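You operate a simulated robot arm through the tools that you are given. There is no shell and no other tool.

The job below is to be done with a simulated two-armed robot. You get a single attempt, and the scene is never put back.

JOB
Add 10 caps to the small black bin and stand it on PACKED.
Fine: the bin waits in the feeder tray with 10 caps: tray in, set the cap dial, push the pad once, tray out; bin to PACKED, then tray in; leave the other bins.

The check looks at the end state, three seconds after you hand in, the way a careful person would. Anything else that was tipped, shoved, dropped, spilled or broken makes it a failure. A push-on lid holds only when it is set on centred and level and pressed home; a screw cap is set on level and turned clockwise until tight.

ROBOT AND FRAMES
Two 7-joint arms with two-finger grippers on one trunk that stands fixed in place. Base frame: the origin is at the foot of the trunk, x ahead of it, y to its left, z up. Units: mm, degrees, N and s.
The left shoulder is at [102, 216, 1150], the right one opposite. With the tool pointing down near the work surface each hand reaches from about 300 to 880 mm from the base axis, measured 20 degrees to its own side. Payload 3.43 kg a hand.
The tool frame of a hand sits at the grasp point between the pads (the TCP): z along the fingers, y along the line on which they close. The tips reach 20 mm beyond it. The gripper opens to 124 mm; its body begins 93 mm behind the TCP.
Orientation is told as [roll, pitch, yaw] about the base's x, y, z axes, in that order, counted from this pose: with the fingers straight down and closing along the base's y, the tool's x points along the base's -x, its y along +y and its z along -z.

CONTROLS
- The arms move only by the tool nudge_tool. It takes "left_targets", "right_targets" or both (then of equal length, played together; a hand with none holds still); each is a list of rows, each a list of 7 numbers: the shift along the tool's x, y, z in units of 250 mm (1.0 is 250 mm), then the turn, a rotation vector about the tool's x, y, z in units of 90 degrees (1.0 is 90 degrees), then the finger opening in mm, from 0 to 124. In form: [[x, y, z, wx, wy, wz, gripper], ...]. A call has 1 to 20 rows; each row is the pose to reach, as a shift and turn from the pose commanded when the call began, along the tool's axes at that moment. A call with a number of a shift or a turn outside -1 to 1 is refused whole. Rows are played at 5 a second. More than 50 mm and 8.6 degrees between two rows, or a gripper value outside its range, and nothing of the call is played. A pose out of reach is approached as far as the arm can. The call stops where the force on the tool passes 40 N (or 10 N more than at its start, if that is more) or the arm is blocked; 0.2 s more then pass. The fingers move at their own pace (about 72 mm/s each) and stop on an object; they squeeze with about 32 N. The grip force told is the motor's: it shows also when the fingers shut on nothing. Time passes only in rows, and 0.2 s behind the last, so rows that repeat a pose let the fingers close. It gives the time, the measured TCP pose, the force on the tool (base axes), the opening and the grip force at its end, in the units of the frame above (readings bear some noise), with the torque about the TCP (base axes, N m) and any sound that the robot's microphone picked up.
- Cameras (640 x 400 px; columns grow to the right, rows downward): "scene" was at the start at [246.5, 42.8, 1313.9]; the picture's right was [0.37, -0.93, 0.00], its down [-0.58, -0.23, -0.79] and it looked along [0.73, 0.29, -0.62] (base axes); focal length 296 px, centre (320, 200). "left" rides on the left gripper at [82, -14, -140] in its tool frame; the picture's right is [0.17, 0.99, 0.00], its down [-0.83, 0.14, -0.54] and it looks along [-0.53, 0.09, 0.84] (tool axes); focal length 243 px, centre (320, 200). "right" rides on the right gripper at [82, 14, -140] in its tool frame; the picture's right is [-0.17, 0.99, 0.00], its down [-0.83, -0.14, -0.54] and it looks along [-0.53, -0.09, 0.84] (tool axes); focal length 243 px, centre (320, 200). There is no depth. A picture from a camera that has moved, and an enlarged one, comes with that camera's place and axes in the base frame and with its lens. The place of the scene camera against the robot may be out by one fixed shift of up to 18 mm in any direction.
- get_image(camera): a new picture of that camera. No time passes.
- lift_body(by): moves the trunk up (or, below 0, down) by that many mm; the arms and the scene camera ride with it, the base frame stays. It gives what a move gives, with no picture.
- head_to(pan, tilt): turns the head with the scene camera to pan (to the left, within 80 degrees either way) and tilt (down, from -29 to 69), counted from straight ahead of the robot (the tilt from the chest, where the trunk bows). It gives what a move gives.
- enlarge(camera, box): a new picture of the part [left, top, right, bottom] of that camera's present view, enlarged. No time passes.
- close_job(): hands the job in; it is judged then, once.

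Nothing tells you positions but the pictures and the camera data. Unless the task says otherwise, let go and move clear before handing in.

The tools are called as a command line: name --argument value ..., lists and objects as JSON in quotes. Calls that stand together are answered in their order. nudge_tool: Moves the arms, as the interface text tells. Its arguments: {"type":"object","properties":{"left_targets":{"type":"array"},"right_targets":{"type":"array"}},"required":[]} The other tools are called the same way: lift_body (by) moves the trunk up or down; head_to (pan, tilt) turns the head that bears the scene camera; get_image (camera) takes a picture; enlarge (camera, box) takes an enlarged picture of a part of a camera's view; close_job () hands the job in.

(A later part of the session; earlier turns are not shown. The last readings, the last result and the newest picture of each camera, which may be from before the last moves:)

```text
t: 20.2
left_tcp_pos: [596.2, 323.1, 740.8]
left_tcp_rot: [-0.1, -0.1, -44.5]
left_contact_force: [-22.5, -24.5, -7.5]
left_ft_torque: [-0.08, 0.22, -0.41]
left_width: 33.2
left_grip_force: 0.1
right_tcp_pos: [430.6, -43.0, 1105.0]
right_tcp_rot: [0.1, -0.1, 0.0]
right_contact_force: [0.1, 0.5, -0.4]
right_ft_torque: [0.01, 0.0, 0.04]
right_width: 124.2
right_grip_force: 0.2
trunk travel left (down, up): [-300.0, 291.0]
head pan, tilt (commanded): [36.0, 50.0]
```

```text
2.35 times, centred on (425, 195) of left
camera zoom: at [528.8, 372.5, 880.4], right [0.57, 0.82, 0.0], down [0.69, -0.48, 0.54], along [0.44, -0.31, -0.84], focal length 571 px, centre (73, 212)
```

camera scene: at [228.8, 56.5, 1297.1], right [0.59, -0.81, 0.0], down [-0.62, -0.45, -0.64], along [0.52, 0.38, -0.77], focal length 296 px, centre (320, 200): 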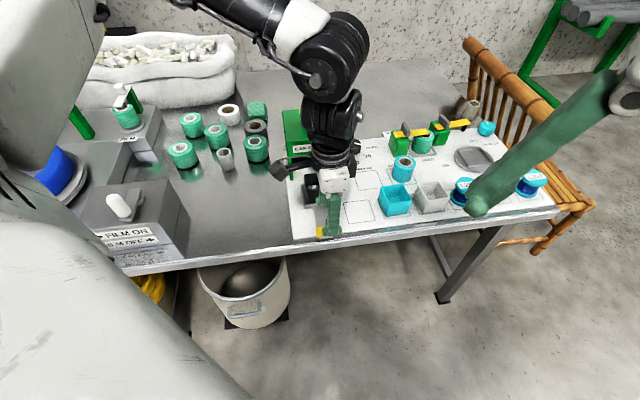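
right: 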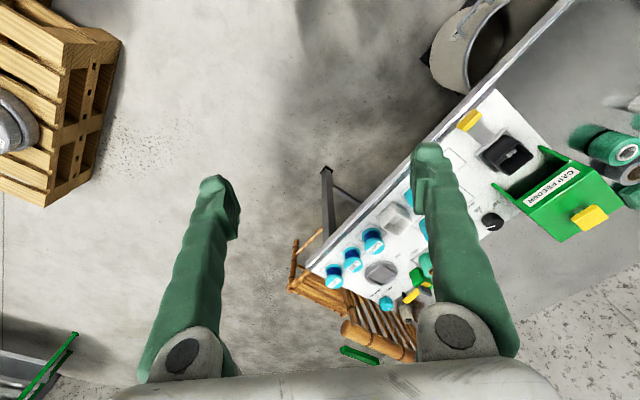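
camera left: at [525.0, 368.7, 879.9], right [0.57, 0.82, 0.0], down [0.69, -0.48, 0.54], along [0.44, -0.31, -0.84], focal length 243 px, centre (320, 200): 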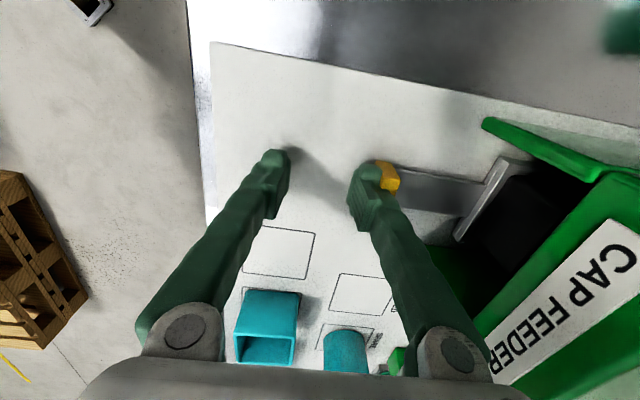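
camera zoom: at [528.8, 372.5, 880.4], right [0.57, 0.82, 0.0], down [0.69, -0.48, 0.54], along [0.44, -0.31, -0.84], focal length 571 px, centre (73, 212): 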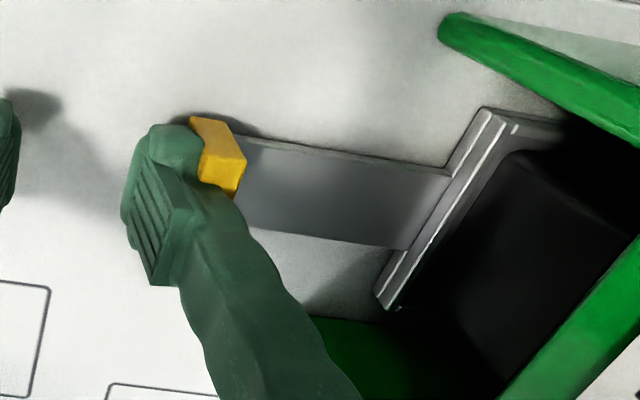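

The tray is firmly against its stop, so it's home. I'll back off and raise the hand above the feeder height.

nudge_tool --left_targets '[[0, -0.05, 0, 0, 0, 0, 50], [0, -0.12, 0, 0, 0, 0, 50], [0, -0.12, -0.15, 0, 0, 0, 50], [0, -0.12, -0.33, 0, 0, 0, 60], [0, -0.12, -0.51, 0, 0, 0, 70], [0, -0.12, -0.7, 0, 0, 0, 70]]'

get_image --camera "left"

enlarge --camera "scene" --box '[260, 90, 400, 250]'

```text
t: 21.6
left_tcp_pos: [576.4, 306.4, 913.8]
left_tcp_rot: [0.3, -0.2, -44.2]
left_contact_force: [-0.4, -0.9, -0.1]
left_ft_torque: [0.03, -0.01, 0.01]
left_width: 70.2
left_grip_force: 0.0
right_tcp_pos: [430.3, -41.6, 1105.7]
right_tcp_rot: [-0.1, -0.1, 0.1]
right_contact_force: [-0.4, -0.3, 0.8]
right_ft_torque: [0.03, -0.03, -0.01]
right_width: 124.2
right_grip_force: 0.0
trunk travel left (down, up): [-300.0, 291.0]
head pan, tilt (commanded): [36.0, 50.0]
```

```text
taken
camera left: at [508.4, 353.8, 1055.0], right [0.57, 0.82, 0.0], down [0.69, -0.48, 0.54], along [0.45, -0.31, -0.84], focal length 243 px, centre (320, 200)
```

left: 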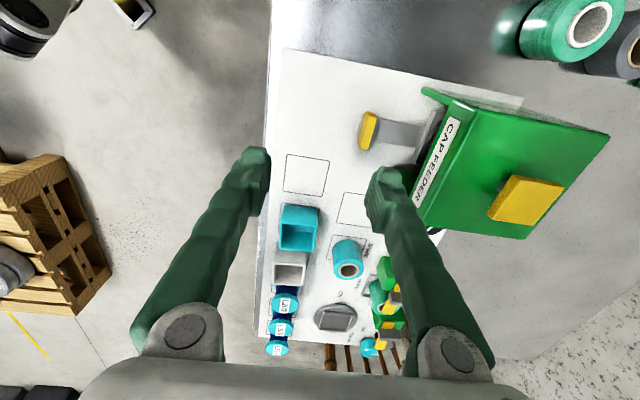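

```text
2.50 times, centred on (330, 170) of scene
camera zoom: at [227.5, 56.0, 1297.3], right [0.59, -0.81, 0.0], down [-0.62, -0.45, -0.64], along [0.52, 0.38, -0.77], focal length 741 px, centre (295, 275)
```

zoom: 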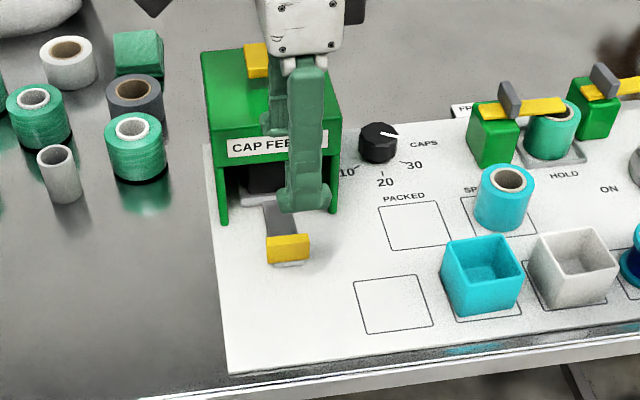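

The tray is in, with the handle in front of the feeder. Next I'll move the left hand at height toward the dial and check whether it's in reach.

nudge_tool --left_targets '[[-0.094, 0.141, 0, 0, 0, 0, 80], [-0.188, 0.282, 0, 0, 0, 0, 80], [-0.282, 0.424, 0, 0, 0, 0, 80], [-0.375, 0.565, 0, 0, 0, 0, 80], [-0.469, 0.706, 0, 0, 0, 0, 80], [-0.563, 0.847, 0.02, 0, 0, 0, 80]]'

get_image --camera "left"

get_image --camera "scene"

```text
t: 23.0
left_tcp_pos: [698.5, 382.9, 898.6]
left_tcp_rot: [0.4, -0.5, -44.2]
left_contact_force: [0.0, 0.7, 0.1]
left_ft_torque: [0.03, 0.01, 0.0]
left_width: 80.0
left_grip_force: 0.1
left hand out of reach, approached as far as the arm can: row 3, 4, 5, 6
right_tcp_pos: [432.7, -40.6, 1104.3]
right_tcp_rot: [0.0, 0.0, 0.0]
right_contact_force: [-0.4, 0.0, 0.3]
right_ft_torque: [0.01, 0.0, -0.03]
right_width: 123.7
right_grip_force: 0.1
trunk travel left (down, up): [-300.0, 291.0]
head pan, tilt (commanded): [36.0, 50.0]
```

```text
taken
camera left: at [628.4, 431.6, 1038.1], right [0.57, 0.82, 0.01], down [0.69, -0.48, 0.55], along [0.45, -0.31, -0.84], focal length 243 px, centre (320, 200)
```

left: 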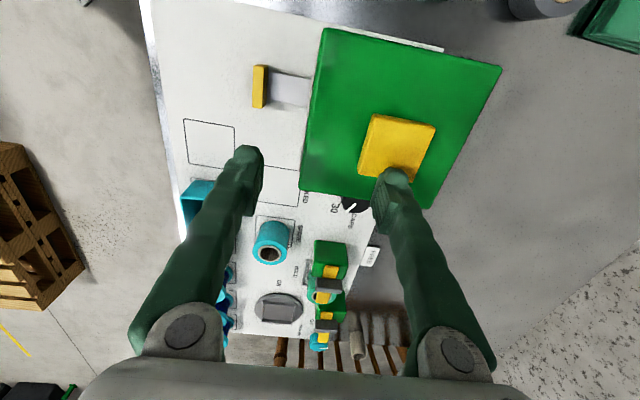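

```text
taken
camera scene: at [228.5, 56.3, 1297.2], right [0.59, -0.81, 0.0], down [-0.62, -0.45, -0.64], along [0.52, 0.38, -0.77], focal length 296 px, centre (320, 200)
```

scene: 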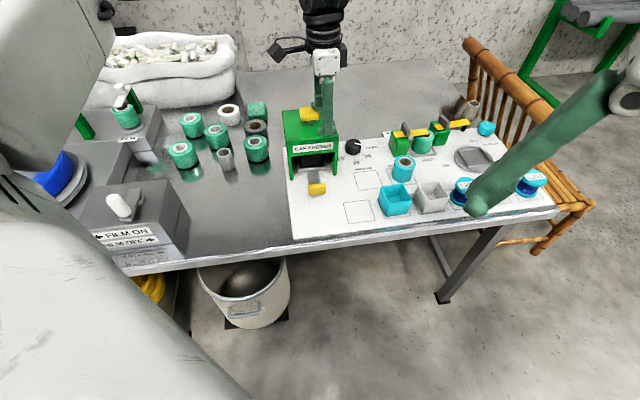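

At this height the arm stops short, probably at a wrist limit that eases lower down. I'll move sideways clear of the feeder, over PACKED, and lower there to test the reach.

nudge_tool --left_targets '[[-0.13, -0.03, 0, 0, 0, 0, 80], [-0.26, -0.06, 0, 0, 0, 0, 80], [-0.39, -0.074, 0.03, 0, 0, 0, 80], [-0.434, -0.074, 0.16, 0, 0, 0, 80], [-0.434, -0.074, 0.3, 0, 0, 0, 80]]'

get_image --camera "left"

get_image --camera "scene"

```text
t: 24.1
left_tcp_pos: [685.9, 346.8, 859.8]
left_tcp_rot: [1.3, -0.8, -43.7]
left_contact_force: [-10.5, 1.7, 19.5]
left_ft_torque: [0.78, -0.19, 0.32]
left_width: 77.1
left_grip_force: 0.1
left hand out of reach, approached as far as the arm can: row 1, 2, 3, 4, 5
right_tcp_pos: [430.3, -41.7, 1105.1]
right_tcp_rot: [0.0, -0.1, -0.1]
right_contact_force: [0.6, -0.4, -0.2]
right_ft_torque: [-0.01, 0.08, -0.02]
right_width: 124.0
right_grip_force: 0.0
trunk travel left (down, up): [-300.0, 291.0]
head pan, tilt (commanded): [36.0, 50.0]
stopped in row 5 (left hand): the force on the tool passed its limit at 282 N (the readings are from after the stop); the commanded pose is now the measured one
```

```text
taken
camera left: at [614.3, 392.3, 998.5], right [0.56, 0.83, 0.02], down [0.68, -0.48, 0.55], along [0.47, -0.3, -0.83], focal length 243 px, centre (320, 200)
```

left: 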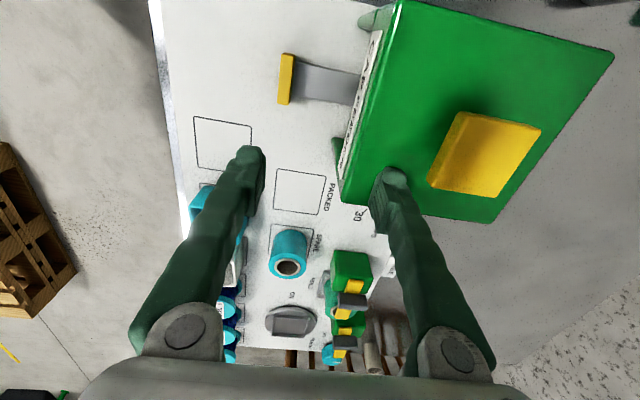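

```text
taken
camera scene: at [227.1, 55.9, 1297.4], right [0.59, -0.81, 0.0], down [-0.62, -0.45, -0.64], along [0.52, 0.38, -0.77], focal length 296 px, centre (320, 200)
```

scene: 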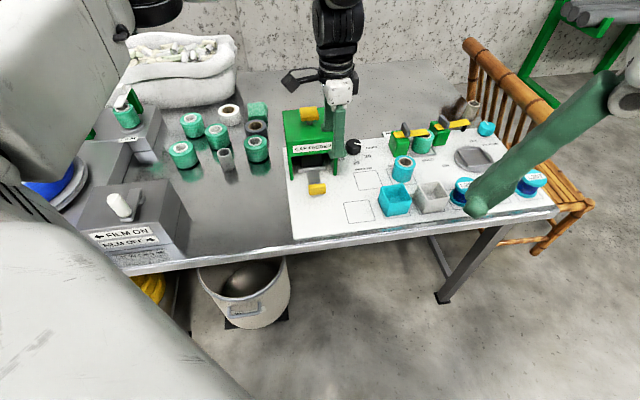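

A row out of reach let the hand drop onto the feeder's top edge, so I'll lift straight up. From now on I'll only descend after confirming the sideways position.

nudge_tool --left_targets '[[0, 0, -0.06, 0, 0, 0, 77], [0, 0, -0.16, 0, 0, 0, 77]]'

enlarge --camera "scene" --box '[260, 90, 400, 250]'

get_image --camera "left"

```text
t: 24.7
left_tcp_pos: [686.0, 346.3, 896.8]
left_tcp_rot: [1.3, -1.0, -43.6]
left_contact_force: [0.5, 0.2, 0.5]
left_ft_torque: [-0.02, 0.0, 0.01]
left_width: 76.7
left_grip_force: 0.1
right_tcp_pos: [431.2, -42.3, 1104.4]
right_tcp_rot: [-0.2, 0.0, -0.1]
right_contact_force: [-0.1, -0.3, 0.6]
right_ft_torque: [-0.01, -0.02, -0.03]
right_width: 124.0
right_grip_force: 0.0
trunk travel left (down, up): [-300.0, 291.0]
head pan, tilt (commanded): [36.0, 50.0]
```

```text
2.50 times, centred on (330, 170) of scene
camera zoom: at [227.9, 56.3, 1297.2], right [0.59, -0.81, 0.0], down [-0.62, -0.45, -0.64], along [0.52, 0.38, -0.77], focal length 741 px, centre (295, 275)
```

zoom: 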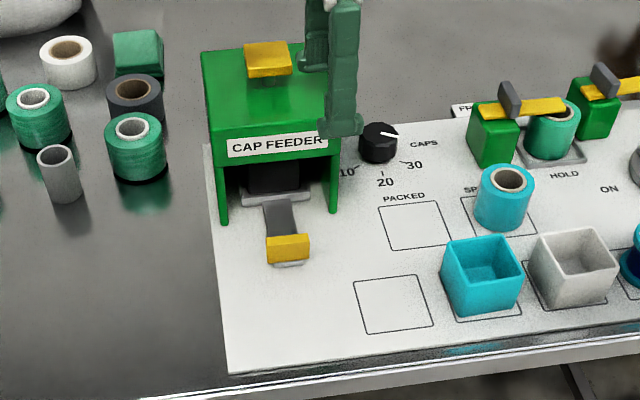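

```text
taken
camera left: at [612.7, 392.7, 1035.8], right [0.56, 0.83, 0.02], down [0.68, -0.48, 0.56], along [0.47, -0.3, -0.83], focal length 243 px, centre (320, 200)
```

left: 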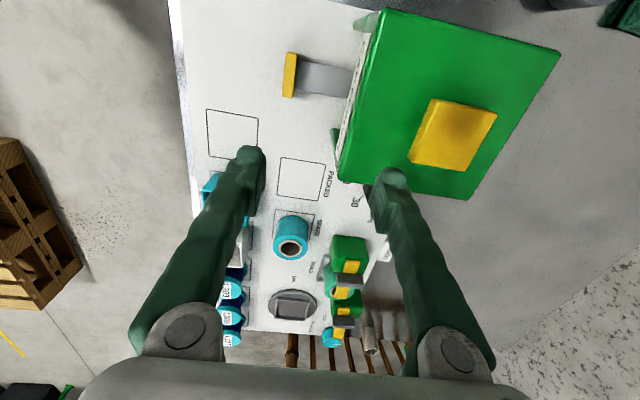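

The feeder looks undisturbed and the pad isn't pressed. I'll raise the trunk so the forearm slopes down more, then test the reach again.

lift_body --by 120

```text
t: 26.2
left_tcp_pos: [690.3, 346.8, 1069.6]
left_tcp_rot: [5.2, -5.1, -43.9]
left_contact_force: [0.2, 0.0, -0.1]
left_ft_torque: [0.01, -0.03, 0.01]
left_width: 77.1
left_grip_force: 0.1
right_tcp_pos: [426.8, -41.4, 1231.1]
right_tcp_rot: [0.0, -1.5, -0.4]
right_contact_force: [0.5, 0.1, -0.1]
right_ft_torque: [0.01, 0.03, -0.02]
right_width: 124.2
right_grip_force: 0.1
trunk travel left (down, up): [-420.0, 171.0]
head pan, tilt (commanded): [36.0, 50.0]
```

The hand rose more than the trunk and tilted slightly. I'll play a null row to let it settle and see the pose.

nudge_tool --left_targets '[[0, 0, 0, 0, 0, 0, 77], [0, 0, 0, 0, 0, 0, 77]]'

get_image --camera "scene"

```text
t: 26.8
left_tcp_pos: [689.2, 346.9, 1070.6]
left_tcp_rot: [5.3, -5.2, -43.9]
left_contact_force: [-0.2, 0.4, 0.2]
left_ft_torque: [0.03, 0.02, 0.02]
left_width: 77.0
left_grip_force: 0.1
right_tcp_pos: [427.2, -41.4, 1230.8]
right_tcp_rot: [0.0, -1.7, -0.3]
right_contact_force: [0.4, -0.4, 0.1]
right_ft_torque: [0.0, 0.0, 0.03]
right_width: 123.9
right_grip_force: 0.1
trunk travel left (down, up): [-420.0, 171.0]
head pan, tilt (commanded): [36.0, 50.0]
```

```text
taken
camera scene: at [199.6, 56.5, 1416.1], right [0.59, -0.81, 0.0], down [-0.62, -0.45, -0.64], along [0.52, 0.38, -0.77], focal length 296 px, centre (320, 200)
```

scene: 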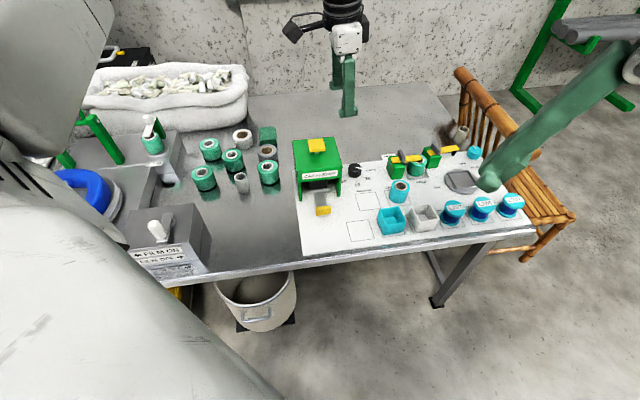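

The trunk lean changes with the lift, and going up moves the shoulders back. I'll return the trunk to where it was and instead approach the far spots low, from the front of the feeder.

lift_body --by -120

get_image --camera "left"

```text
t: 28.3
left_tcp_pos: [689.1, 347.5, 950.2]
left_tcp_rot: [5.3, -5.2, -44.0]
left_contact_force: [0.8, -0.3, -0.6]
left_ft_torque: [0.02, -0.04, -0.02]
left_width: 77.1
left_grip_force: 0.1
right_tcp_pos: [427.3, -41.1, 1112.1]
right_tcp_rot: [0.1, -1.6, -0.3]
right_contact_force: [0.6, -0.8, -0.1]
right_ft_torque: [-0.01, 0.0, -0.03]
right_width: 123.7
right_grip_force: 0.1
trunk travel left (down, up): [-300.0, 291.0]
head pan, tilt (commanded): [36.0, 50.0]
```

```text
taken
camera left: at [603.4, 393.3, 1080.9], right [0.56, 0.83, 0.08], down [0.62, -0.48, 0.62], along [0.55, -0.3, -0.78], focal length 243 px, centre (320, 200)
```

left: 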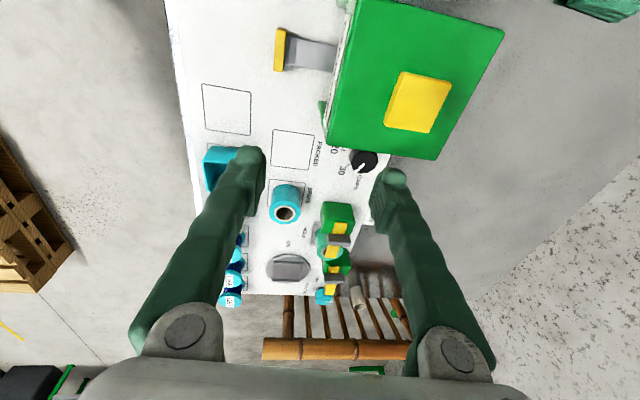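

I'll check the scene camera's reported place, to understand how the trunk has moved.

enlarge --camera "scene" --box '[260, 90, 400, 250]'

```text
2.50 times, centred on (330, 170) of scene
camera zoom: at [228.3, 56.5, 1297.2], right [0.59, -0.81, 0.0], down [-0.62, -0.45, -0.64], along [0.52, 0.38, -0.77], focal length 741 px, centre (295, 275)
```

zoom: 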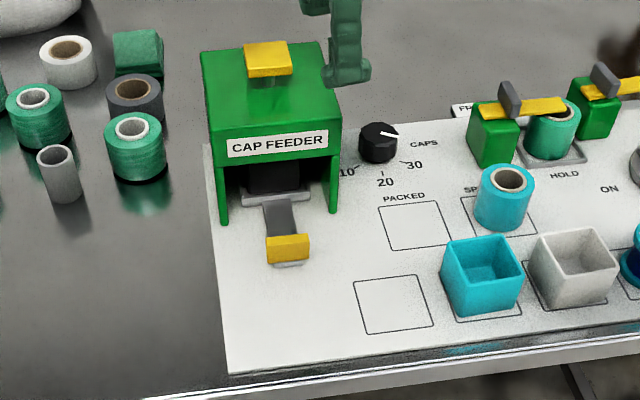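

The trunk is back to its start height; the left hand is at (689, 348, 950), tilted about 7°. I'll bring it upright to a clear spot in front, over the empty front square.

nudge_tool --left_targets '[[-0.028, -0.109, 0.0, 0.015, 0.0145, 0, 77], [-0.055, -0.218, 0.04, 0.03, 0.029, 0, 77], [-0.083, -0.326, 0.1, 0.044, 0.0435, 0, 77], [-0.111, -0.435, 0.172, 0.059, 0.058, 0, 77]]'

get_image --camera "left"

```text
t: 29.3
left_tcp_pos: [621.9, 269.6, 896.1]
left_tcp_rot: [-0.2, -0.4, -43.6]
left_contact_force: [-0.9, -0.8, -0.2]
left_ft_torque: [0.01, -0.01, -0.01]
left_width: 77.0
left_grip_force: 0.0
left hand out of reach, approached as far as the arm can: row 2, 3, 4
right_tcp_pos: [427.8, -40.7, 1111.8]
right_tcp_rot: [0.0, -1.5, -0.3]
right_contact_force: [-0.3, 0.7, 0.1]
right_ft_torque: [-0.04, 0.03, 0.04]
right_width: 124.2
right_grip_force: 0.0
trunk travel left (down, up): [-300.0, 291.0]
head pan, tilt (commanded): [36.0, 50.0]
```

```text
taken
camera left: at [552.0, 317.8, 1035.8], right [0.56, 0.83, 0.0], down [0.7, -0.47, 0.54], along [0.45, -0.31, -0.84], focal length 243 px, centre (320, 200)
```

left: 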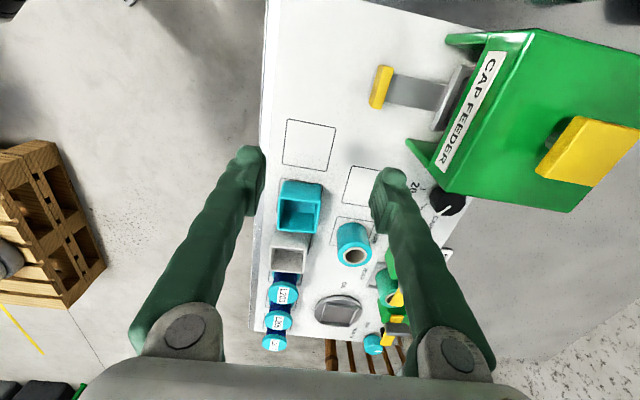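

The limit seems tied to yaw −44 at this arm direction. I'll turn back toward yaw 0 here to see whether that frees the reach.

nudge_tool --left_targets '[[0, 0, 0, 0, 0, -0.08, 77], [0, 0, 0, 0, 0, -0.16, 77], [0, 0, 0, 0, 0, -0.24, 77], [-0.03, 0, 0, 0, 0, -0.32, 77], [-0.07, 0, 0, 0, 0, -0.4, 77], [-0.107, -0.008, 0, 0, 0, -0.48, 77]]'

```text
t: 30.7
left_tcp_pos: [621.3, 269.0, 892.8]
left_tcp_rot: [-0.3, -0.2, -0.4]
left_contact_force: [0.3, 0.2, -0.3]
left_ft_torque: [0.02, -0.01, 0.0]
left_width: 77.0
left_grip_force: 0.1
left hand out of reach, approached as far as the arm can: row 4, 5, 6
right_tcp_pos: [428.0, -40.6, 1112.0]
right_tcp_rot: [0.0, -1.6, -0.3]
right_contact_force: [0.2, 0.0, 0.4]
right_ft_torque: [-0.01, 0.0, 0.03]
right_width: 123.7
right_grip_force: 0.1
trunk travel left (down, up): [-300.0, 291.0]
head pan, tilt (commanded): [36.0, 50.0]
```

Yaw isn't the limit, so it's height. This spot is clear below, so I'll descend to z ≈ 795 and test moving outward there.

nudge_tool --left_targets '[[0, 0, 0.13, 0, 0, 0, 77], [0, 0, 0.26, 0, 0, 0, 77], [0, 0, 0.39, 0, 0, 0, 77], [-0.1, 0, 0.39, 0, 0, 0, 77], [-0.2, 0, 0.39, 0, 0, 0, 77]]'

get_image --camera "left"

get_image --camera "scene"

```text
t: 31.9
left_tcp_pos: [644.7, 287.9, 796.2]
left_tcp_rot: [-0.1, -0.1, -0.4]
left_contact_force: [0.6, -0.5, 0.3]
left_ft_torque: [-0.01, 0.01, 0.02]
left_width: 76.8
left_grip_force: 0.1
left hand out of reach, approached as far as the arm can: row 4, 5
right_tcp_pos: [426.8, -41.2, 1112.4]
right_tcp_rot: [0.1, -1.6, -0.2]
right_contact_force: [0.3, 0.8, 0.2]
right_ft_torque: [-0.03, 0.0, -0.01]
right_width: 124.0
right_grip_force: 0.1
trunk travel left (down, up): [-300.0, 291.0]
head pan, tilt (commanded): [36.0, 50.0]
```

```text
taken
camera left: at [561.8, 274.9, 936.1], right [-0.16, 0.99, 0.0], down [0.83, 0.13, 0.54], along [0.53, 0.08, -0.84], focal length 243 px, centre (320, 200)
```

left: 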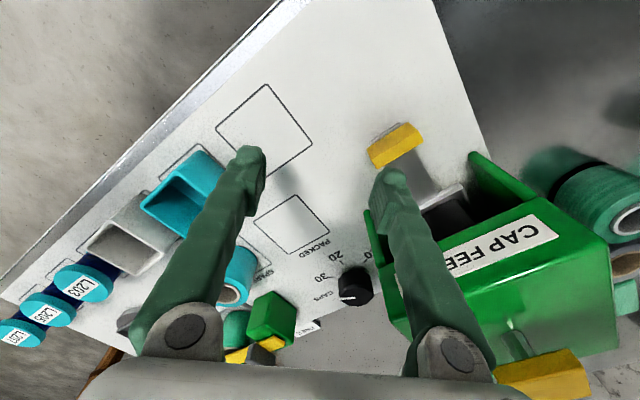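

```text
taken
camera scene: at [228.5, 56.4, 1297.2], right [0.59, -0.81, 0.0], down [-0.62, -0.45, -0.64], along [0.52, 0.38, -0.77], focal length 296 px, centre (320, 200)
```

scene: 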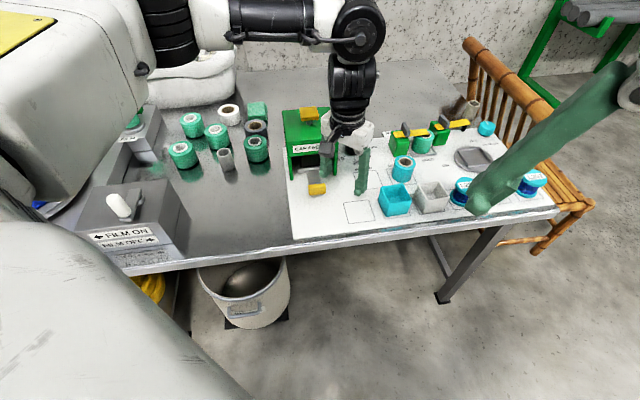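

The picture shows the left forearm coming in horizontally from the far left, so the wrist is near its bend limit. I'll test whether tilting the fingers outward extends the reach.

nudge_tool --left_targets '[[-0.03, 0, 0, 0, -0.03, 0, 77], [-0.06, 0, 0, 0, -0.06, 0, 77], [-0.1, 0, 0, 0, -0.09, 0, 77], [-0.14, 0, 0, 0, -0.12, 0, 77], [-0.2, 0, 0, 0, -0.16, 0, 77]]'

get_image --camera "scene"

```text
t: 33.1
left_tcp_pos: [694.3, 287.1, 796.3]
left_tcp_rot: [-0.1, -14.3, -0.5]
left_contact_force: [0.0, -0.5, -0.4]
left_ft_torque: [0.0, 0.01, 0.02]
left_width: 77.0
left_grip_force: 0.1
right_tcp_pos: [427.8, -41.1, 1111.2]
right_tcp_rot: [0.0, -1.7, -0.3]
right_contact_force: [0.1, 0.7, 0.0]
right_ft_torque: [0.02, 0.04, -0.01]
right_width: 123.9
right_grip_force: 0.0
trunk travel left (down, up): [-300.0, 291.0]
head pan, tilt (commanded): [36.0, 50.0]
```

```text
taken
camera scene: at [228.7, 56.3, 1297.1], right [0.59, -0.81, 0.0], down [-0.62, -0.45, -0.64], along [0.52, 0.38, -0.77], focal length 296 px, centre (320, 200)
```

scene: 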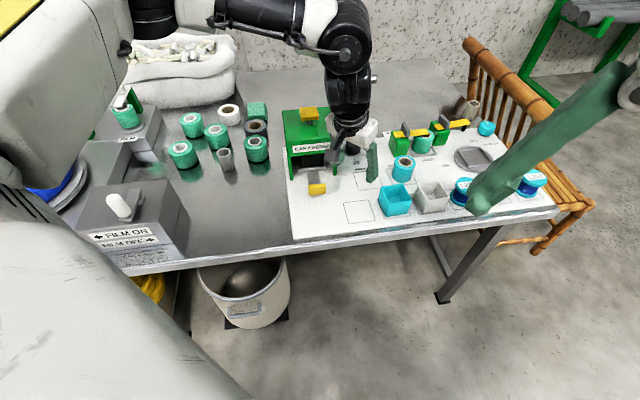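

Tilting outward by 14° reached (694, 287) fully, so the wrist bend is the limit. I'll look at the arm itself to understand the elbow posture.

head_to --pan 55 --tilt 25

get_image --camera "scene"

```text
t: 34.0
left_tcp_pos: [694.0, 286.3, 797.0]
left_tcp_rot: [0.0, -14.3, -0.5]
left_contact_force: [0.1, -0.4, 0.1]
left_ft_torque: [0.02, 0.0, -0.01]
left_width: 77.0
left_grip_force: 0.0
right_tcp_pos: [426.9, -40.3, 1111.6]
right_tcp_rot: [0.0, -1.6, -0.3]
right_contact_force: [-0.5, -0.2, -0.9]
right_ft_torque: [0.0, 0.01, 0.03]
right_width: 123.9
right_grip_force: 0.1
trunk travel left (down, up): [-300.0, 291.0]
head pan, tilt (commanded): [55.0, 25.0]
```

```text
taken
camera scene: at [219.3, 86.6, 1334.5], right [0.82, -0.57, 0.0], down [-0.24, -0.35, -0.91], along [0.52, 0.74, -0.42], focal length 296 px, centre (320, 200)
```

scene: 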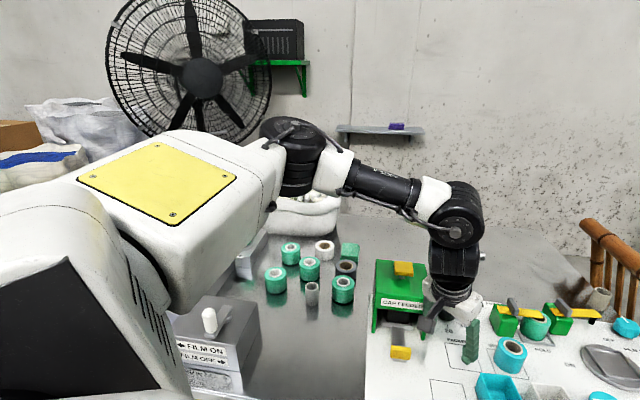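

The wrist joint sits about 330 mm above the fingertips and needs the elbow well above it, so a higher trunk should help. I'll raise the trunk by 120 mm and turn the head back to the board.

lift_body --by 120

head_to --pan 36 --tilt 50

get_image --camera "left"

```text
t: 35.5
left_tcp_pos: [693.2, 287.6, 915.6]
left_tcp_rot: [0.1, -14.2, -0.6]
left_contact_force: [-0.9, 0.3, 0.6]
left_ft_torque: [0.0, -0.01, -0.02]
left_width: 77.2
left_grip_force: 0.1
right_tcp_pos: [427.7, -41.0, 1231.4]
right_tcp_rot: [-0.1, -1.5, -0.3]
right_contact_force: [-0.6, 0.3, -0.9]
right_ft_torque: [0.01, -0.01, -0.01]
right_width: 124.1
right_grip_force: 0.0
trunk travel left (down, up): [-420.0, 171.0]
head pan, tilt (commanded): [55.0, 25.0]
```

```text
t: 36.4
left_tcp_pos: [693.9, 287.7, 916.7]
left_tcp_rot: [0.0, -14.4, -0.5]
left_contact_force: [-0.8, -0.4, -1.0]
left_ft_torque: [-0.03, 0.01, -0.01]
left_width: 77.0
left_grip_force: 0.1
right_tcp_pos: [426.7, -41.5, 1232.1]
right_tcp_rot: [0.0, -1.6, -0.4]
right_contact_force: [0.2, -0.1, 0.4]
right_ft_torque: [-0.03, -0.02, 0.0]
right_width: 123.9
right_grip_force: 0.1
trunk travel left (down, up): [-420.0, 171.0]
head pan, tilt (commanded): [36.0, 50.0]
```

```text
taken
camera left: at [580.1, 274.7, 1032.1], right [-0.15, 0.99, -0.04], down [0.67, 0.13, 0.73], along [0.72, 0.08, -0.68], focal length 243 px, centre (320, 200)
```

left: 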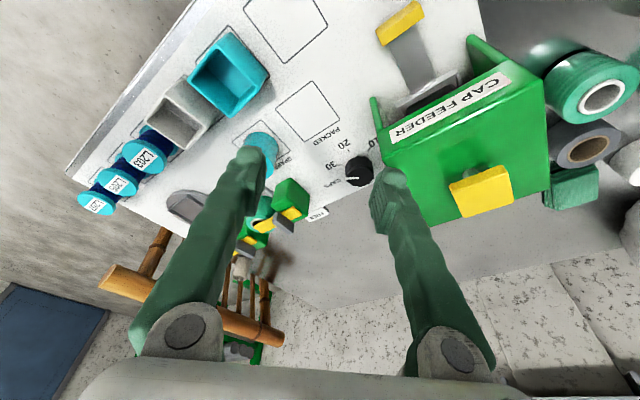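

The lift was purely vertical. The dial is visible from this view, so I'll zoom in to pin down its centre before approaching.

enlarge --camera "left" --box '[270, 70, 420, 230]'

enlarge --camera "scene" --box '[270, 100, 410, 230]'

```text
2.50 times, centred on (345, 150) of left
camera zoom: at [580.1, 274.7, 1032.1], right [-0.15, 0.99, -0.04], down [0.67, 0.13, 0.73], along [0.72, 0.08, -0.68], focal length 606 px, centre (258, 325)
```

zoom: 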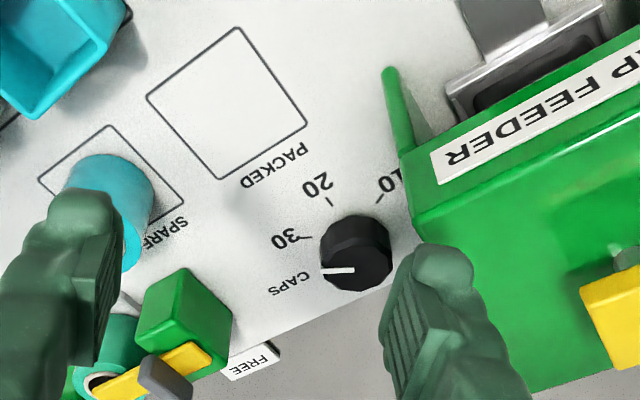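

```text
3.08 times, centred on (340, 165) of scene
camera zoom: at [199.2, 56.6, 1416.2], right [0.59, -0.81, 0.0], down [-0.62, -0.45, -0.64], along [0.52, 0.38, -0.77], focal length 912 px, centre (258, 308)
```

zoom: 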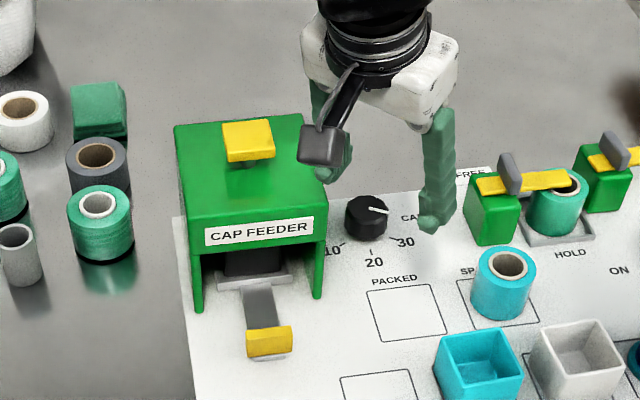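

The dial centre is near (824, 362) and PACKED near (752, 272). I'll lower the trunk 60 mm, then move above the dial with a 12° lean away from the robot, staying clear to the right of the feeder.

lift_body --by -60

nudge_tool --left_targets '[[-0.084, 0.05, 0.02, -0.016, 0.0214, 0.0476, 80], [-0.168, 0.1, 0.039, -0.0321, 0.0428, 0.0953, 80], [-0.252, 0.15, 0.059, -0.0482, 0.0642, 0.1429, 80], [-0.336, 0.2, 0.078, -0.0642, 0.0855, 0.1905, 80], [-0.42, 0.25, 0.098, -0.0803, 0.1069, 0.2382, 80], [-0.504, 0.3, 0.117, -0.0963, 0.1283, 0.2858, 80]]'

get_image --camera "left"

get_image --camera "scene"

```text
t: 37.4
left_tcp_pos: [693.6, 286.6, 856.9]
left_tcp_rot: [0.0, -14.4, -0.5]
left_contact_force: [0.0, 0.4, 0.4]
left_ft_torque: [0.01, -0.02, 0.0]
left_width: 77.1
left_grip_force: 0.0
right_tcp_pos: [426.8, -40.8, 1171.9]
right_tcp_rot: [0.1, -1.7, -0.2]
right_contact_force: [-0.3, 0.3, -0.1]
right_ft_torque: [-0.01, -0.03, 0.01]
right_width: 123.9
right_grip_force: 0.0
trunk travel left (down, up): [-360.0, 231.0]
head pan, tilt (commanded): [36.0, 50.0]
```

```text
t: 37.9
left_tcp_pos: [706.8, 306.1, 858.7]
left_tcp_rot: [3.1, -11.9, -6.0]
left_contact_force: [-17.3, -6.7, 20.7]
left_ft_torque: [0.87, 0.38, 0.91]
left_width: 77.0
left_grip_force: 0.0
left hand out of reach, approached as far as the arm can: row 1, 2
right_tcp_pos: [424.5, -41.6, 1172.1]
right_tcp_rot: [0.1, -1.5, -0.1]
right_contact_force: [0.4, -0.8, 0.3]
right_ft_torque: [-0.06, 0.02, 0.01]
right_width: 124.0
right_grip_force: 0.0
trunk travel left (down, up): [-360.0, 231.0]
head pan, tilt (commanded): [36.0, 50.0]
stopped in row 2 (left hand): the force on the tool passed its limit at 71 N (the readings are from after the stop); the commanded pose is now the measured one
```

```text
taken
camera left: at [597.5, 296.5, 979.1], right [-0.07, 1.0, 0.02], down [0.71, 0.04, 0.7], along [0.7, 0.06, -0.71], focal length 243 px, centre (320, 200)
```

left: 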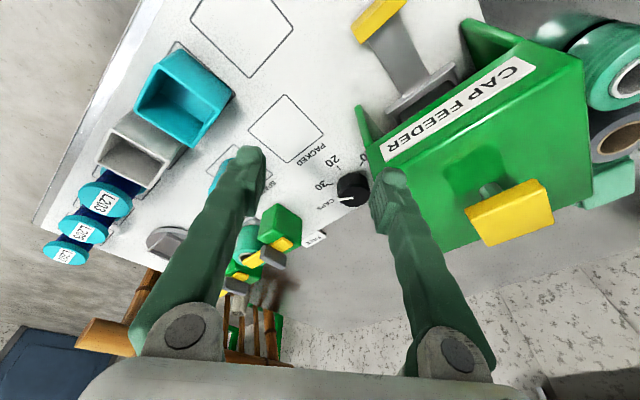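

```text
taken
camera scene: at [211.7, 55.4, 1356.7], right [0.59, -0.81, 0.0], down [-0.62, -0.45, -0.64], along [0.52, 0.38, -0.76], focal length 296 px, centre (320, 200)
```

scene: 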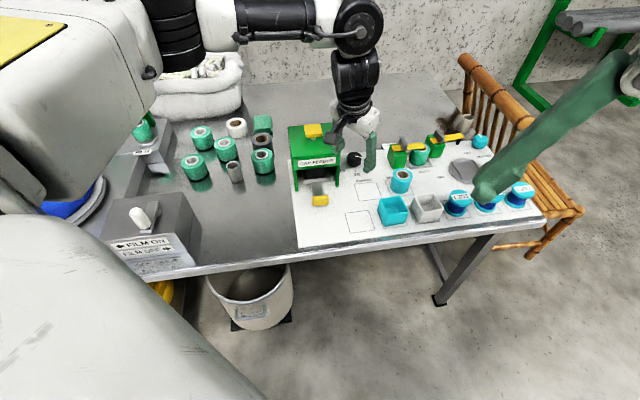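

The left finger touched the feeder's front corner, because at yaw 0 that finger sticks out toward it. I'll lift clear and spin the hand to about −45° so the fingers run parallel to the feeder's side.

nudge_tool --left_targets '[[0, 0, -0.12, 0, 0, 0, 77], [0, 0, -0.26, 0, 0, 0, 77], [0, 0, -0.28, 0, 0, 0.086, 77], [0, 0, -0.28, 0, 0, 0.172, 77], [0, 0, -0.28, 0, 0, 0.258, 77], [0, 0, -0.28, 0, 0, 0.344, 77], [0, 0, -0.28, 0, 0, 0.43, 77]]'

get_image --camera "left"

enlarge --camera "scene" --box '[270, 100, 410, 230]'

```text
t: 39.5
left_tcp_pos: [695.3, 305.4, 923.9]
left_tcp_rot: [9.8, -7.3, -45.1]
left_contact_force: [-0.9, -0.2, -0.1]
left_ft_torque: [-0.01, -0.01, -0.05]
left_width: 77.2
left_grip_force: 0.0
right_tcp_pos: [427.3, -41.8, 1171.8]
right_tcp_rot: [0.0, -1.5, -0.3]
right_contact_force: [-0.2, -0.1, -0.1]
right_ft_torque: [0.02, 0.0, 0.02]
right_width: 123.7
right_grip_force: 0.0
trunk travel left (down, up): [-360.0, 231.0]
head pan, tilt (commanded): [36.0, 50.0]
```

```text
taken
camera left: at [599.2, 348.8, 1049.4], right [0.56, 0.82, 0.15], down [0.56, -0.5, 0.66], along [0.61, -0.28, -0.74], focal length 243 px, centre (320, 200)
```

left: 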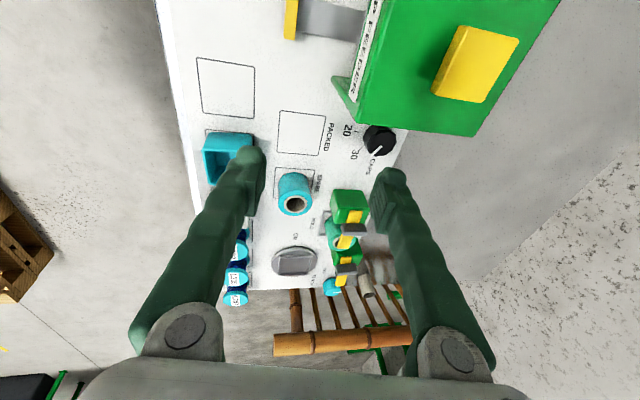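

```text
3.08 times, centred on (340, 165) of scene
camera zoom: at [213.8, 56.4, 1356.2], right [0.59, -0.81, 0.0], down [-0.62, -0.45, -0.64], along [0.52, 0.38, -0.77], focal length 912 px, centre (258, 308)
```

zoom: 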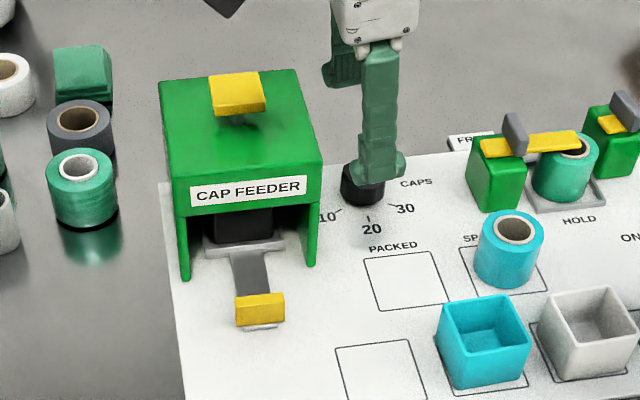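

The hand is now parallel to the feeder's side, at (695, 305, 924). I'll raise the trunk 60 mm more, then go sideways over PACKED, clear of the feeder, before descending.

lift_body --by 60

nudge_tool --left_targets '[[-0.112, 0.018, 0.018, 0, 0, 0, 77], [-0.223, 0.036, 0.035, 0, 0, 0, 77], [-0.223, 0.036, 0.035, 0, 0, 0, 77]]'

get_image --camera "left"

```text
t: 40.5
left_tcp_pos: [694.6, 304.8, 983.5]
left_tcp_rot: [9.9, -7.2, -45.0]
left_contact_force: [0.2, 0.2, -0.4]
left_ft_torque: [-0.04, -0.01, 0.02]
left_width: 76.8
left_grip_force: 0.2
right_tcp_pos: [426.6, -40.3, 1231.0]
right_tcp_rot: [0.0, -1.6, -0.3]
right_contact_force: [0.5, -0.3, 0.2]
right_ft_torque: [0.01, 0.01, 0.01]
right_width: 124.0
right_grip_force: 0.0
trunk travel left (down, up): [-420.0, 171.0]
head pan, tilt (commanded): [36.0, 50.0]
```

```text
t: 41.3
left_tcp_pos: [700.8, 310.6, 984.9]
left_tcp_rot: [9.7, -7.2, -44.9]
left_contact_force: [-0.4, 0.6, 1.1]
left_ft_torque: [0.03, -0.03, -0.01]
left_width: 77.1
left_grip_force: 0.1
left hand out of reach, approached as far as the arm can: row 1, 2, 3
right_tcp_pos: [427.1, -41.2, 1232.1]
right_tcp_rot: [0.0, -1.6, -0.3]
right_contact_force: [-0.5, 0.6, -0.3]
right_ft_torque: [-0.01, -0.02, -0.01]
right_width: 124.1
right_grip_force: 0.1
trunk travel left (down, up): [-420.0, 171.0]
head pan, tilt (commanded): [36.0, 50.0]
```

```text
taken
camera left: at [605.6, 353.8, 1108.6], right [0.56, 0.82, 0.15], down [0.57, -0.5, 0.66], along [0.61, -0.28, -0.74], focal length 243 px, centre (320, 200)
```

left: 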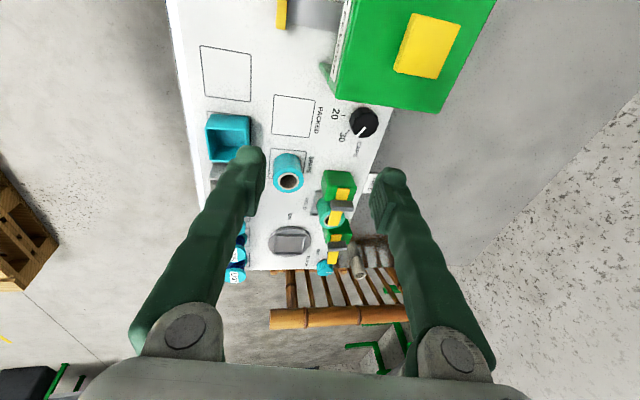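

That sideways move still needs a lower height. I'll back off along the board, descend in the clear space in front of the feeder, and only then go sideways.

nudge_tool --left_targets '[[0.0, -0.14, 0.02, 0, 0, 0, 77], [0.02, -0.17, 0.14, 0, 0, 0, 77], [0.04, -0.19, 0.28, 0, 0, 0, 77], [0.058, -0.2155, 0.4257, 0, 0, 0, 77]]'

get_image --camera "left"

```text
t: 42.3
left_tcp_pos: [676.3, 287.7, 869.0]
left_tcp_rot: [9.7, -7.4, -45.0]
left_contact_force: [0.3, 0.3, 0.5]
left_ft_torque: [0.01, 0.02, 0.03]
left_width: 77.1
left_grip_force: 0.1
right_tcp_pos: [429.5, -40.1, 1232.0]
right_tcp_rot: [-0.1, -1.4, -0.4]
right_contact_force: [0.4, -0.1, 0.5]
right_ft_torque: [0.01, 0.03, 0.0]
right_width: 124.0
right_grip_force: 0.0
trunk travel left (down, up): [-420.0, 171.0]
head pan, tilt (commanded): [36.0, 50.0]
```

```text
taken
camera left: at [580.4, 331.2, 992.6], right [0.56, 0.82, 0.15], down [0.56, -0.5, 0.66], along [0.61, -0.28, -0.74], focal length 243 px, centre (320, 200)
```

left: 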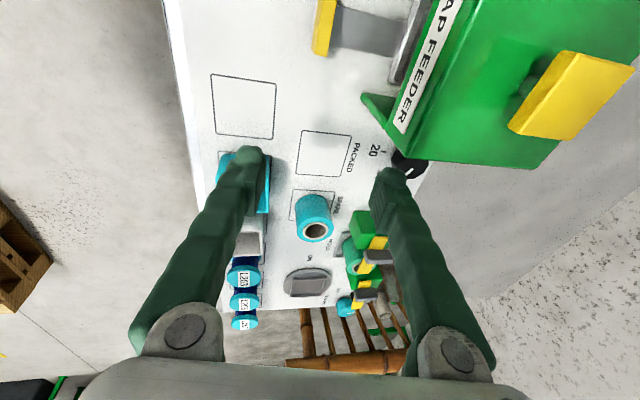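

Reached. Now sideways to the right of the feeder, toward PACKED, with a little descent.

nudge_tool --left_targets '[[-0.08, 0.0, 0.03, 0, 0, 0, 77], [-0.15, 0.02, 0.08, 0, 0, 0, 77], [-0.212, 0.05, 0.12, 0, 0, 0, 77], [-0.212, 0.079, 0.16, 0, 0, 0, 77]]'

get_image --camera "left"

```text
t: 43.3
left_tcp_pos: [676.8, 287.0, 869.2]
left_tcp_rot: [9.8, -7.3, -45.0]
left_contact_force: [0.6, -0.8, 0.4]
left_ft_torque: [-0.01, -0.01, 0.0]
left_width: 77.1
left_grip_force: 0.0
left hand out of reach, approached as far as the arm can: row 1, 2, 3, 4
right_tcp_pos: [428.3, -41.0, 1231.7]
right_tcp_rot: [0.0, -1.5, -0.3]
right_contact_force: [-0.5, 0.2, -0.4]
right_ft_torque: [0.01, 0.01, 0.0]
right_width: 124.0
right_grip_force: 0.0
trunk travel left (down, up): [-420.0, 171.0]
head pan, tilt (commanded): [36.0, 50.0]
```

```text
taken
camera left: at [580.0, 330.9, 993.0], right [0.56, 0.82, 0.15], down [0.56, -0.5, 0.66], along [0.61, -0.28, -0.74], focal length 243 px, centre (320, 200)
```

left: 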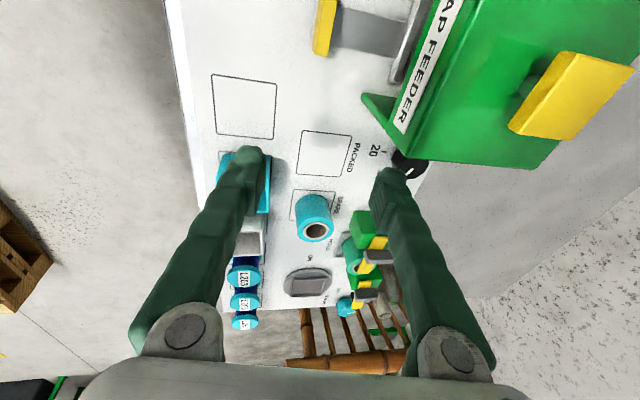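

The arm won't go sideways at all from here, so a different joint is at its limit. I'll look at the arm posture again.

head_to --pan 50 --tilt 25

get_image --camera "scene"

```text
t: 44.2
left_tcp_pos: [675.8, 286.6, 868.4]
left_tcp_rot: [9.8, -7.3, -44.9]
left_contact_force: [0.1, -0.6, -0.2]
left_ft_torque: [-0.01, -0.01, -0.02]
left_width: 76.7
left_grip_force: 0.0
right_tcp_pos: [427.3, -41.1, 1230.9]
right_tcp_rot: [-0.1, -1.5, -0.3]
right_contact_force: [0.3, -0.9, 0.6]
right_ft_torque: [0.03, 0.0, -0.03]
right_width: 124.0
right_grip_force: 0.1
trunk travel left (down, up): [-420.0, 171.0]
head pan, tilt (commanded): [50.0, 25.0]
```

```text
taken
camera scene: at [196.3, 81.8, 1453.5], right [0.77, -0.64, 0.0], down [-0.27, -0.32, -0.91], along [0.58, 0.69, -0.42], focal length 296 px, centre (320, 200)
```

scene: 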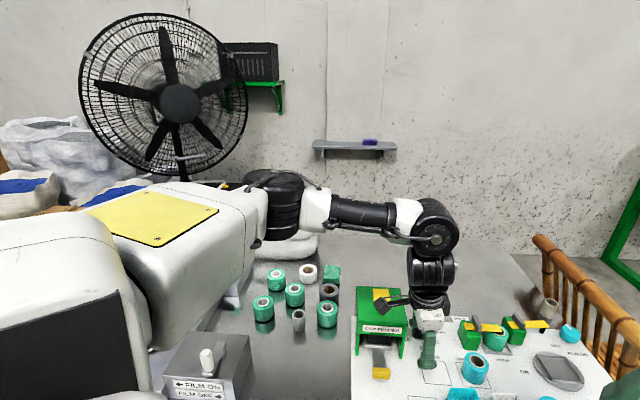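

I'll descend further here, where it's clear down to the board, and test the sideways motion at lower height.

nudge_tool --left_targets '[[0.017, -0.023, 0.13, 0, 0, 0, 77], [0.033, -0.045, 0.26, 0, 0, 0, 77], [0.04, -0.055, 0.313, 0, 0, 0, 77], [-0.04, -0.045, 0.32, 0, 0, 0, 77], [-0.12, -0.03, 0.325, 0, 0, 0, 77]]'

get_image --camera "scene"

```text
t: 45.4
left_tcp_pos: [669.4, 300.4, 808.1]
left_tcp_rot: [9.8, -7.4, -45.0]
left_contact_force: [0.6, -0.6, -0.6]
left_ft_torque: [0.04, -0.04, -0.02]
left_width: 76.9
left_grip_force: 0.1
left hand out of reach, approached as far as the arm can: row 1, 2, 3, 4, 5
right_tcp_pos: [427.2, -41.0, 1231.9]
right_tcp_rot: [0.1, -1.7, -0.3]
right_contact_force: [0.7, -0.3, -0.2]
right_ft_torque: [0.02, 0.03, 0.01]
right_width: 124.1
right_grip_force: 0.2
trunk travel left (down, up): [-420.0, 171.0]
head pan, tilt (commanded): [50.0, 25.0]
```

```text
taken
camera scene: at [196.2, 81.8, 1453.6], right [0.77, -0.64, 0.0], down [-0.27, -0.32, -0.91], along [0.58, 0.69, -0.42], focal length 296 px, centre (320, 200)
```

scene: 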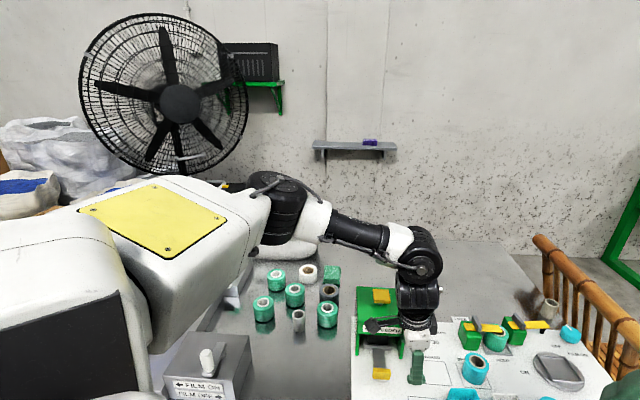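

The reach got shorter as I went down, so a shoulder or elbow joint must be at its limit in this elbow-out posture. I'll look further left to see the shoulder and elbow.

head_to --pan 75 --tilt 20

get_image --camera "scene"

get_image --camera "right"

```text
t: 46.3
left_tcp_pos: [669.0, 301.3, 807.6]
left_tcp_rot: [9.7, -7.4, -44.9]
left_contact_force: [-0.5, 0.1, 0.2]
left_ft_torque: [0.02, -0.03, 0.0]
left_width: 76.9
left_grip_force: 0.0
right_tcp_pos: [427.1, -41.2, 1231.7]
right_tcp_rot: [0.0, -1.6, -0.3]
right_contact_force: [0.0, 0.6, 0.2]
right_ft_torque: [0.02, -0.01, 0.02]
right_width: 124.0
right_grip_force: 0.0
trunk travel left (down, up): [-420.0, 171.0]
head pan, tilt (commanded): [75.0, 20.0]
```

```text
taken
camera scene: at [161.3, 101.2, 1461.7], right [0.97, -0.26, 0.0], down [-0.09, -0.33, -0.94], along [0.24, 0.91, -0.34], focal length 296 px, centre (320, 200)
```

scene: 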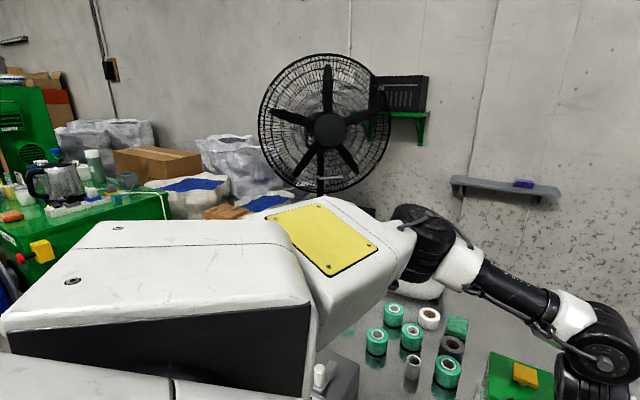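

```text
taken
camera right: at [341.6, -27.0, 1370.2], right [0.17, 0.99, 0.01], down [0.81, -0.14, 0.56], along [0.55, -0.09, -0.83], focal length 243 px, centre (320, 200)
```

right: 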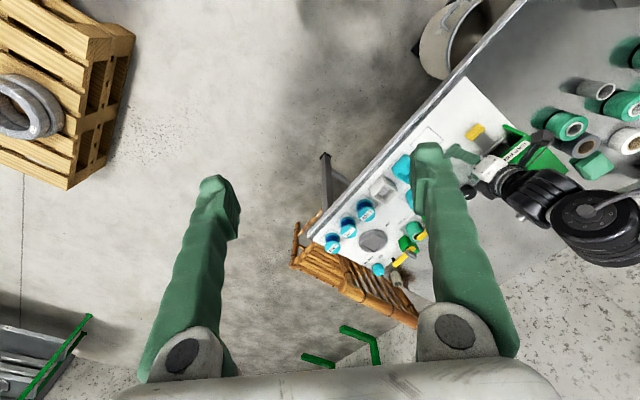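

The elbow seems to stay fixed while only the forearm moves. I'll turn the right hand so its camera looks across at the left arm and measure the posture.

nudge_tool --right_targets '[[0, 0, 0, 0, 0, -0.09, 124], [0, 0, 0, 0, 0, -0.18, 124], [0, 0, 0, 0, 0, -0.27, 124], [0, 0, 0, 0, 0, -0.36, 124], [0, 0, 0, 0, 0, -0.45, 124], [0, 0, 0, 0, 0, -0.54, 124], [0, 0, 0, 0, 0, -0.63, 124], [0, 0, 0, 0, 0, -0.72, 124], [0, 0, 0, 0, 0, -0.81, 124]]'

get_image --camera "right"

```text
t: 47.5
left_tcp_pos: [668.9, 302.0, 808.5]
left_tcp_rot: [9.9, -7.5, -44.9]
left_contact_force: [-0.6, -0.7, -0.1]
left_ft_torque: [0.0, 0.04, -0.01]
left_width: 77.1
left_grip_force: 0.1
right_tcp_pos: [300.4, -27.0, 1170.5]
right_tcp_rot: [-0.8, -1.9, 35.5]
right_contact_force: [9.7, -2.1, 3.6]
right_ft_torque: [0.31, 1.84, 0.65]
right_width: 123.7
right_grip_force: 0.1
right hand out of reach, approached as far as the arm can: row 1, 2, 3, 4, 5
trunk travel left (down, up): [-420.0, 171.0]
head pan, tilt (commanded): [75.0, 20.0]
stopped in row 5 (right hand): the force on the tool passed its limit at 52 N (the readings are from after the stop); the commanded pose is now the measured one
```

```text
taken
camera right: at [221.0, -64.4, 1308.2], right [-0.44, 0.9, -0.01], down [0.74, 0.36, 0.57], along [0.51, 0.24, -0.82], focal length 243 px, centre (320, 200)
```

right: 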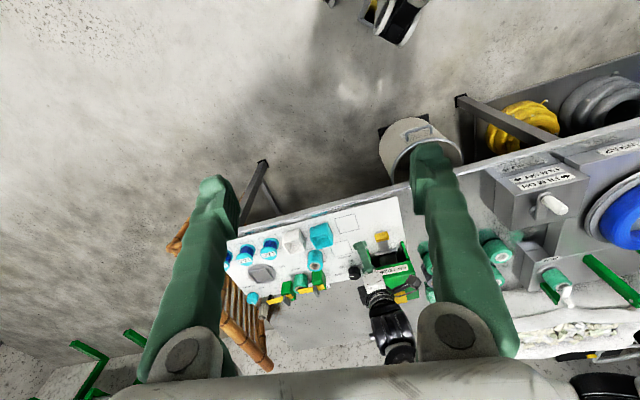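

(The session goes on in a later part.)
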